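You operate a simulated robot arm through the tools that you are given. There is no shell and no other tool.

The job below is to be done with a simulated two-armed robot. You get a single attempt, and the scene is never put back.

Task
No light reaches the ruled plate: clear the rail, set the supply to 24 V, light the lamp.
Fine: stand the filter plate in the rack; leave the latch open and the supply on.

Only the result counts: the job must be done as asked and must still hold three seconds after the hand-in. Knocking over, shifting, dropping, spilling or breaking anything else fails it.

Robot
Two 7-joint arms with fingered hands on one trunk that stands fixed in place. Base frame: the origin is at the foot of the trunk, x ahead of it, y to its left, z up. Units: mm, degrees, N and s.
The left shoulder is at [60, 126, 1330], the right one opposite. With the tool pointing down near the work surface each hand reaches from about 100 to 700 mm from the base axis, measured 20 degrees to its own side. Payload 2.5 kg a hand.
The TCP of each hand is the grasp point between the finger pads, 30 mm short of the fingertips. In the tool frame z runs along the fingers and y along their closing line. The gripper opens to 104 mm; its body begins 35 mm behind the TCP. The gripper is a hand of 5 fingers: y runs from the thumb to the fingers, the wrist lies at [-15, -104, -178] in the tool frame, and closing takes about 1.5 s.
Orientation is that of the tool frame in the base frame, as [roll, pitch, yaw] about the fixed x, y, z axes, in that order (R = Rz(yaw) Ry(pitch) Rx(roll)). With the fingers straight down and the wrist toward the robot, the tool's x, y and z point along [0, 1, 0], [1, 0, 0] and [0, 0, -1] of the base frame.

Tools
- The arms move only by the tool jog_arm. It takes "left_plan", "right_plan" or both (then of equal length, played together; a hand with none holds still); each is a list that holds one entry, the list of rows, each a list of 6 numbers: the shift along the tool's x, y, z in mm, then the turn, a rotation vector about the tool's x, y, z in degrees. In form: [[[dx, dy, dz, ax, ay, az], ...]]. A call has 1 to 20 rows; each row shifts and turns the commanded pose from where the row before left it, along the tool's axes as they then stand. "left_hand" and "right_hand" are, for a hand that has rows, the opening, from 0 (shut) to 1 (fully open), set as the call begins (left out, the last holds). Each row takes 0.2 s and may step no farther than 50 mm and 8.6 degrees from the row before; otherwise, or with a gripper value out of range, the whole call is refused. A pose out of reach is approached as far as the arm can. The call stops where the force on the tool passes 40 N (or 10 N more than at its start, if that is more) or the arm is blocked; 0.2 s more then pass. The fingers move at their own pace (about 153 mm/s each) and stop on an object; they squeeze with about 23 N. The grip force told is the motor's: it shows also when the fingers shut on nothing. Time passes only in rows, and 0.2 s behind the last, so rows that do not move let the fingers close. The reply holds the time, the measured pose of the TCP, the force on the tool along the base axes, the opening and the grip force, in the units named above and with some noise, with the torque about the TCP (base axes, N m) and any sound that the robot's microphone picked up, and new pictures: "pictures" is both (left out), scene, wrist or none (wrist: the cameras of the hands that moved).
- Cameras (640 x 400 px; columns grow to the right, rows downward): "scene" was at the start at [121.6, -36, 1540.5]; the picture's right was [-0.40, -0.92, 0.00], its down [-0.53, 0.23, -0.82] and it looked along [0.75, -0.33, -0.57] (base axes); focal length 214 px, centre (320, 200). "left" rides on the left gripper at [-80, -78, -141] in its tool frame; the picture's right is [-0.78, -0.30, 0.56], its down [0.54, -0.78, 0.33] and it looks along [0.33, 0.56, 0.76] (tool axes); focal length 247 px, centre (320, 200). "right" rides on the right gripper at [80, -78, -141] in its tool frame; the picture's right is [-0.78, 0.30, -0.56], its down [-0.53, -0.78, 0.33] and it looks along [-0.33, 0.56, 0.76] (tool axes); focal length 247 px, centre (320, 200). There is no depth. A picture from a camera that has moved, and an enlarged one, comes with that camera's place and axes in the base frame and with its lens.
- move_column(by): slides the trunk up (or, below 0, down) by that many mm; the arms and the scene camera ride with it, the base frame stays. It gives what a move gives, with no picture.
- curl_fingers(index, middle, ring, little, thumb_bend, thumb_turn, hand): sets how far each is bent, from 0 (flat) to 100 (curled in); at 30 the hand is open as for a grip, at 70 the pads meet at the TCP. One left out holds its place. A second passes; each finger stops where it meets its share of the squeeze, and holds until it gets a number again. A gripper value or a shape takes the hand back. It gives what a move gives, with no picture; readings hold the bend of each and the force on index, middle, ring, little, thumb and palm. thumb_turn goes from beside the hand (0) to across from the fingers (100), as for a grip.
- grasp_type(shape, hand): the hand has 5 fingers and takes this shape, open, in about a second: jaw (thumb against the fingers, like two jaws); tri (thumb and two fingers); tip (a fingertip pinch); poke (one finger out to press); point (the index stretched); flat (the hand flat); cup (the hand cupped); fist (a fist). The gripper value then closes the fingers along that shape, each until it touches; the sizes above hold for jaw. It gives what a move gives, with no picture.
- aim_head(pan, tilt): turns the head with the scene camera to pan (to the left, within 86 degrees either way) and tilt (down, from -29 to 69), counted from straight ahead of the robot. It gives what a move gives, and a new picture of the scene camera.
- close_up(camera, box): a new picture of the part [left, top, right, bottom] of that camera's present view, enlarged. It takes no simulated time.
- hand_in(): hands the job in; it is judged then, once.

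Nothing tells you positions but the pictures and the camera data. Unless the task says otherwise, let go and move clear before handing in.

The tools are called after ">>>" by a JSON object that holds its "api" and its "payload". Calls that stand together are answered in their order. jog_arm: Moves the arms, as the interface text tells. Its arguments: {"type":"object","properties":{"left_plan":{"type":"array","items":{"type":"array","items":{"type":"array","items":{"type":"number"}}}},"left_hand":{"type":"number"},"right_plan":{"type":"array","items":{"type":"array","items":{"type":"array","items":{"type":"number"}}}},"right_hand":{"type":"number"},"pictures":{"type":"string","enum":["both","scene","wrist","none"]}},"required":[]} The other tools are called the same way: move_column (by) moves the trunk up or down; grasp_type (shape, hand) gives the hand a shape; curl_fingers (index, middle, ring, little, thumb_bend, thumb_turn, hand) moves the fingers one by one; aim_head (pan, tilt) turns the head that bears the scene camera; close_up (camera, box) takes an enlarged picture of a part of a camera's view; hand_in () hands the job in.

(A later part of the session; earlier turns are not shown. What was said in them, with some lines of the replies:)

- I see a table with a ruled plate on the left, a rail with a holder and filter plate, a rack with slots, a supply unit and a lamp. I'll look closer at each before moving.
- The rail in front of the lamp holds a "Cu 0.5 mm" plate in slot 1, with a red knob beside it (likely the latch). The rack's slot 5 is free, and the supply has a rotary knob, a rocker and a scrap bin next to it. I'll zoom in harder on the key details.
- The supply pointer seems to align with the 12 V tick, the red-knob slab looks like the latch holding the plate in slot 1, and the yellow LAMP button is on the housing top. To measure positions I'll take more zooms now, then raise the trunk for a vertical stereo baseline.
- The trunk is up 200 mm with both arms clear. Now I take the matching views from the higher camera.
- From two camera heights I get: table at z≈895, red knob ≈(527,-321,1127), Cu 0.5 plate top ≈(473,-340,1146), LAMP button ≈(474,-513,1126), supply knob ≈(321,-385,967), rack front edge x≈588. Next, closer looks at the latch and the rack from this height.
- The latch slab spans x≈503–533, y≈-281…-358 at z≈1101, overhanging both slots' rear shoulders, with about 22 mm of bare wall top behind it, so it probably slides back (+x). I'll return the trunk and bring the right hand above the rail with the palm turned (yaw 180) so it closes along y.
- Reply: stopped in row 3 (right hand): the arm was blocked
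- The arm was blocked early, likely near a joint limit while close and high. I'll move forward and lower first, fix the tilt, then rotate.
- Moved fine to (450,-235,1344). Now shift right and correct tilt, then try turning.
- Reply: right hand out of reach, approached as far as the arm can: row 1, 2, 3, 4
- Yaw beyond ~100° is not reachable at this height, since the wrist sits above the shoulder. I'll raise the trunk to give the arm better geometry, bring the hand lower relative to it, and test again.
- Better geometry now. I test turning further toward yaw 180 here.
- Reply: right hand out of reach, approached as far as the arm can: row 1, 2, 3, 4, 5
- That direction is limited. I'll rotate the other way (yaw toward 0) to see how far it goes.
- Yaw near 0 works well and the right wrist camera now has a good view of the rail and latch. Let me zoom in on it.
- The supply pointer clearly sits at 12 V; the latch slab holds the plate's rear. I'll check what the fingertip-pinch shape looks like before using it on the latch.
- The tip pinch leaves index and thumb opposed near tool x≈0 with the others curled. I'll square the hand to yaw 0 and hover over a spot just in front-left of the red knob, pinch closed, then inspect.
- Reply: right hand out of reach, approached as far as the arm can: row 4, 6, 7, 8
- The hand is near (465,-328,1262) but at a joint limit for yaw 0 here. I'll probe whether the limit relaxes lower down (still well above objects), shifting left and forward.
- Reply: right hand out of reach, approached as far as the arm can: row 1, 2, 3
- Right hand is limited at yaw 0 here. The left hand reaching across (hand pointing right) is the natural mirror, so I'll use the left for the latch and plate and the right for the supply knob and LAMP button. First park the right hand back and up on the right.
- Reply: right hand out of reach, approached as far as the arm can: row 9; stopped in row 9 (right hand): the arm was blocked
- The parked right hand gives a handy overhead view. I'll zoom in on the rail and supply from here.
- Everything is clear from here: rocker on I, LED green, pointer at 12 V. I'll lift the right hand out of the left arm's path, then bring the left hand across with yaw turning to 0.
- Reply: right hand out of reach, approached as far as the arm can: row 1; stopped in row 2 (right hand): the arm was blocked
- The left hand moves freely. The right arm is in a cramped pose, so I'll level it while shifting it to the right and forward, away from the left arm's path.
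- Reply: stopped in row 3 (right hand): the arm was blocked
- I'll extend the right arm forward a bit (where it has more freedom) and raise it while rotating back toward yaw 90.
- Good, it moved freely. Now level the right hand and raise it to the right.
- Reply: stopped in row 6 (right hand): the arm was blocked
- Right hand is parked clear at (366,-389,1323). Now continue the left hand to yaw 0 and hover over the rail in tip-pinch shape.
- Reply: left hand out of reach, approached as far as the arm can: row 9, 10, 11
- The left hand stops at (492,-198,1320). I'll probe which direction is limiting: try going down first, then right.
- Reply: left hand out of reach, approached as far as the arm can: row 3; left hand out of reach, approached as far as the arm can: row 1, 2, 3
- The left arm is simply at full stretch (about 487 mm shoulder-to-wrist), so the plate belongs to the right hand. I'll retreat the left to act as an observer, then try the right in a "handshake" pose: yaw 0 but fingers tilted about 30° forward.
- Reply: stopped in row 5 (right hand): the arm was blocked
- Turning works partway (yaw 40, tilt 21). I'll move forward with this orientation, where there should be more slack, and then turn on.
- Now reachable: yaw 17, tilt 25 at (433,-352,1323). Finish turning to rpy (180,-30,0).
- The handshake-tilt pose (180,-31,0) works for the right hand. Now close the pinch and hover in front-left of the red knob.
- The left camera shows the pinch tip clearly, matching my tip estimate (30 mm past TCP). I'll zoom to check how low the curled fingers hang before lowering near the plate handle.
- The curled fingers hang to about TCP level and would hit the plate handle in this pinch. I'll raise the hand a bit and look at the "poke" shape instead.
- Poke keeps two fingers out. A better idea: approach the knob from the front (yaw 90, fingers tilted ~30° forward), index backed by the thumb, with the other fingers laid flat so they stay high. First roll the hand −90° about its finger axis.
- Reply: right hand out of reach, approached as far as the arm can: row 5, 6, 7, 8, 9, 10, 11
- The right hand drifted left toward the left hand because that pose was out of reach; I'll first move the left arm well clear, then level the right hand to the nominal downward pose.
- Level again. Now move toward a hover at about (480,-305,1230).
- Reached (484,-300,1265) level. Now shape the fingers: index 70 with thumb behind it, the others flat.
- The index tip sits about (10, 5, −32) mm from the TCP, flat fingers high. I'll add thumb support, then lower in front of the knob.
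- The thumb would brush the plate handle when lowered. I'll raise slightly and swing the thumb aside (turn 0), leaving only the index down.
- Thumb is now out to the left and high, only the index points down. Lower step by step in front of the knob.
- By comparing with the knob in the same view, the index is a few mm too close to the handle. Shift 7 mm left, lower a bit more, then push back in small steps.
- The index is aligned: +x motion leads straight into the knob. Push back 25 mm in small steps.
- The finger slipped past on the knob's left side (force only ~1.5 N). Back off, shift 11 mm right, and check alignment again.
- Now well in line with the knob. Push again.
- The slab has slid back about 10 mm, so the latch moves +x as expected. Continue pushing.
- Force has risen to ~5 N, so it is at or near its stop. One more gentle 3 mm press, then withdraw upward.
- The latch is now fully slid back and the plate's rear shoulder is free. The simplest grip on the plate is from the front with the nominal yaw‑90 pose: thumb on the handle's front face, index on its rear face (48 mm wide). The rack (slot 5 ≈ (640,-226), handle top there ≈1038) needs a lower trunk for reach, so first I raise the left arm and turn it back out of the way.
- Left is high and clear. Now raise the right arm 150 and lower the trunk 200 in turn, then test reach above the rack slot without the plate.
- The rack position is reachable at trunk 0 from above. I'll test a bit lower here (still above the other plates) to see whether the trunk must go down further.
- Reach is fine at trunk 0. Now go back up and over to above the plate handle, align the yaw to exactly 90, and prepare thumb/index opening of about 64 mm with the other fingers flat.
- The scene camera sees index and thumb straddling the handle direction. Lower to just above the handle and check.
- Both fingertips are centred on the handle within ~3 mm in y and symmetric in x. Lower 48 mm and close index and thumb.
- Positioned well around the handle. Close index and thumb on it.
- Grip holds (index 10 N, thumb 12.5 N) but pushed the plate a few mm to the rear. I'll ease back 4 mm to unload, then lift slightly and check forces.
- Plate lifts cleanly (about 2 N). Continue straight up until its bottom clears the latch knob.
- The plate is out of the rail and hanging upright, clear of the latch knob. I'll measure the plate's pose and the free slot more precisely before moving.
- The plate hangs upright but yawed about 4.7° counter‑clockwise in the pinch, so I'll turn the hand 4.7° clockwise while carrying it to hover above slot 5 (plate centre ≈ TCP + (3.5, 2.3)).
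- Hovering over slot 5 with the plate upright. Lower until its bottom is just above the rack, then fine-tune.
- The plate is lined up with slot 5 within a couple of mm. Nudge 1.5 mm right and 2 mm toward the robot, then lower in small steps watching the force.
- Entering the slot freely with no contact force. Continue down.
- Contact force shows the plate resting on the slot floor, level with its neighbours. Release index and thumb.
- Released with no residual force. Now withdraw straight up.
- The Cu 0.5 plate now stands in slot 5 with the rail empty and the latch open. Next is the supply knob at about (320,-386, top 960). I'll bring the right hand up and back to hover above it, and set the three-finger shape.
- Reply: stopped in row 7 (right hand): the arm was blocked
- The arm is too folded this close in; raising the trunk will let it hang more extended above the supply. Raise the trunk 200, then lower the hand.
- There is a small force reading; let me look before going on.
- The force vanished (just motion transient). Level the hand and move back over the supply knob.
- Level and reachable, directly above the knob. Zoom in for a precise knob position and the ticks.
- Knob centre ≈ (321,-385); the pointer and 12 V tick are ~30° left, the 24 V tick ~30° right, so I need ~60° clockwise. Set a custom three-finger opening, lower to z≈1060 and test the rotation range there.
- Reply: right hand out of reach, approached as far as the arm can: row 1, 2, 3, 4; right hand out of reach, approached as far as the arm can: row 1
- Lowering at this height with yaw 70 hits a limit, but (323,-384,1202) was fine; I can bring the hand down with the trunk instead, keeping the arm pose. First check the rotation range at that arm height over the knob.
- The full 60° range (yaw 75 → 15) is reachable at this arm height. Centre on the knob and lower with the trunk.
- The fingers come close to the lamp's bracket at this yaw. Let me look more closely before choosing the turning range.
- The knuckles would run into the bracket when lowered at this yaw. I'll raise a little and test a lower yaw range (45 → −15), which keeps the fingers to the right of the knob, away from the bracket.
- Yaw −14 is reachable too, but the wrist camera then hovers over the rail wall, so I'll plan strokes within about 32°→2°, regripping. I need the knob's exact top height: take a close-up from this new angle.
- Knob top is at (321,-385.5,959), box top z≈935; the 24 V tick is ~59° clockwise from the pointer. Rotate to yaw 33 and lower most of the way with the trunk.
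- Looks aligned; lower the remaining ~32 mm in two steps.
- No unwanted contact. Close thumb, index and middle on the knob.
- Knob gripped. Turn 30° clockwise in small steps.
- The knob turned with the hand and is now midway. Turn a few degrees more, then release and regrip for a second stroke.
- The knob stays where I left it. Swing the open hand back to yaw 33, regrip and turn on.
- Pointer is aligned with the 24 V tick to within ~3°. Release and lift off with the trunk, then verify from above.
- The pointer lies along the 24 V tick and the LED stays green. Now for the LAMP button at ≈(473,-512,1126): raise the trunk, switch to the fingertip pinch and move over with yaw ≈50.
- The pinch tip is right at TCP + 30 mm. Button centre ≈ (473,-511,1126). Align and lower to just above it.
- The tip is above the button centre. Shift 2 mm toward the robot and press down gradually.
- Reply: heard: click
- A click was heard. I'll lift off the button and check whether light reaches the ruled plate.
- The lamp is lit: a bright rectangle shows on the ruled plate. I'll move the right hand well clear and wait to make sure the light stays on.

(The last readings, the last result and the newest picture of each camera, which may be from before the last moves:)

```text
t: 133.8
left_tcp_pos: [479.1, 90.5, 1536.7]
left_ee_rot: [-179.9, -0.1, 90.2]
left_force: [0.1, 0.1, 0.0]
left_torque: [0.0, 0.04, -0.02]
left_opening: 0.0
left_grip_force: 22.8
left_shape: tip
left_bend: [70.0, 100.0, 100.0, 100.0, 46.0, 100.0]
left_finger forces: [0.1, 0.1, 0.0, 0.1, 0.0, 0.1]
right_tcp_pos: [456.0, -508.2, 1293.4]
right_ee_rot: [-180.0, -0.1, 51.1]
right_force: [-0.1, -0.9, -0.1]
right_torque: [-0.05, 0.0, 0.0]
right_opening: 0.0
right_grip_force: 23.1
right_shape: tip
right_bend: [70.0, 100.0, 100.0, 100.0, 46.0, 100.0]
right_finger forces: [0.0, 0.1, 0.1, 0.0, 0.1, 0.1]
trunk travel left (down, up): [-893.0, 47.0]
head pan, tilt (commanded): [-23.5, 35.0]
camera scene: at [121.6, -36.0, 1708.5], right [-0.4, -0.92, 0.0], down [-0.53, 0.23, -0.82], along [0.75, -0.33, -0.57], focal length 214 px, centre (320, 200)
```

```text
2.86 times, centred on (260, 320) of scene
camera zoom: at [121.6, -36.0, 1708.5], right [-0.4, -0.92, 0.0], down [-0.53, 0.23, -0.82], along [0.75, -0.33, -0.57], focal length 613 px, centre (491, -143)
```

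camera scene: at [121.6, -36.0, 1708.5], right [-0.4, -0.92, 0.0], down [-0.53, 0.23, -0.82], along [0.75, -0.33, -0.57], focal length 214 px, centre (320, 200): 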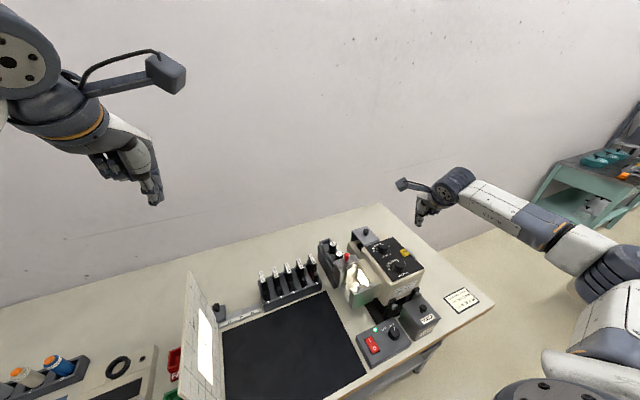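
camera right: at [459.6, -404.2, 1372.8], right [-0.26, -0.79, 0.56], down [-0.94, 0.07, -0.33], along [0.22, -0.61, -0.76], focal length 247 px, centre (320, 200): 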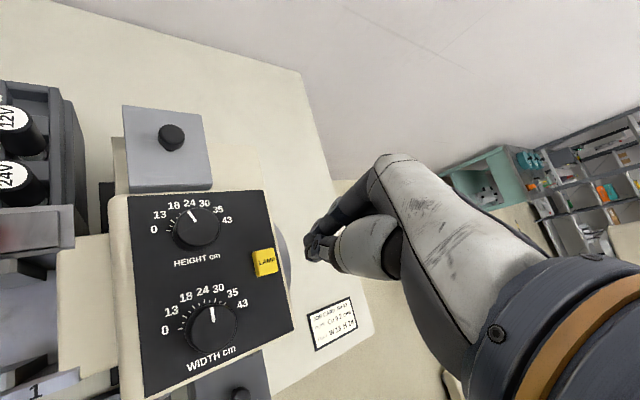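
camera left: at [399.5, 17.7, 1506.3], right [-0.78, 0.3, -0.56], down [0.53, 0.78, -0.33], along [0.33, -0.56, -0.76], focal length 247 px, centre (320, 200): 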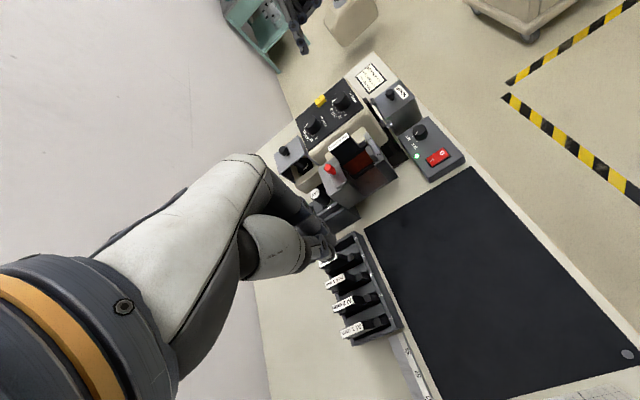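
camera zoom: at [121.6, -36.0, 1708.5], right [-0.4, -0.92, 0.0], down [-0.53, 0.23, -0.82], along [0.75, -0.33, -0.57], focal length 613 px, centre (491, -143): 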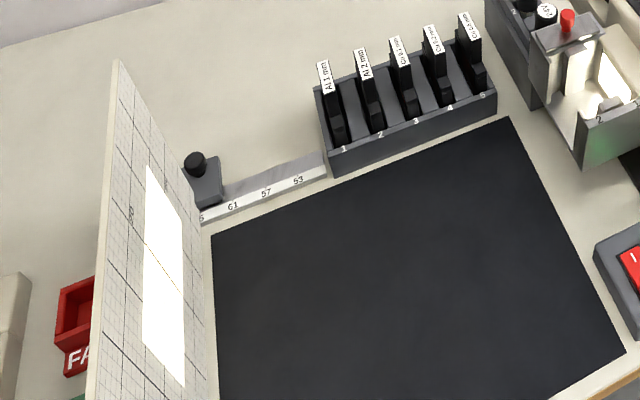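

The light is still on after 5 s. The rail is empty with the latch slid open, and the Cu 0.5 plate stands in slot 5. The supply is on with its pointer at 24 V, and both hands are clear, so I'm handing in now.

>>> {"api": "hand_in", "payload": {}}

```text
The job is handed in.
```

The job is done and handed in; a bright rectangle of light now falls on the ruled plate. I watched it for about 5 seconds before handing in and it stayed on.

- **Rail:** the Cu 0.5 mm filter plate that was blocking it is out, and both slots are empty. The latch is slid back and left open.
- **Filter plate:** it stands upright in slot 5 of the rack, level with the other plates.
- **Supply:** the knob is turned from 12 V to 24 V. The pointer sits about 3–4° past the 24 V tick by my reading. The supply is still on, with its green light showing.
- **Lamp:** I pressed the LAMP button once and heard the click.

The field width and height knobs and the other plates were left as they were. Both hands were clear of the bench at hand-in.
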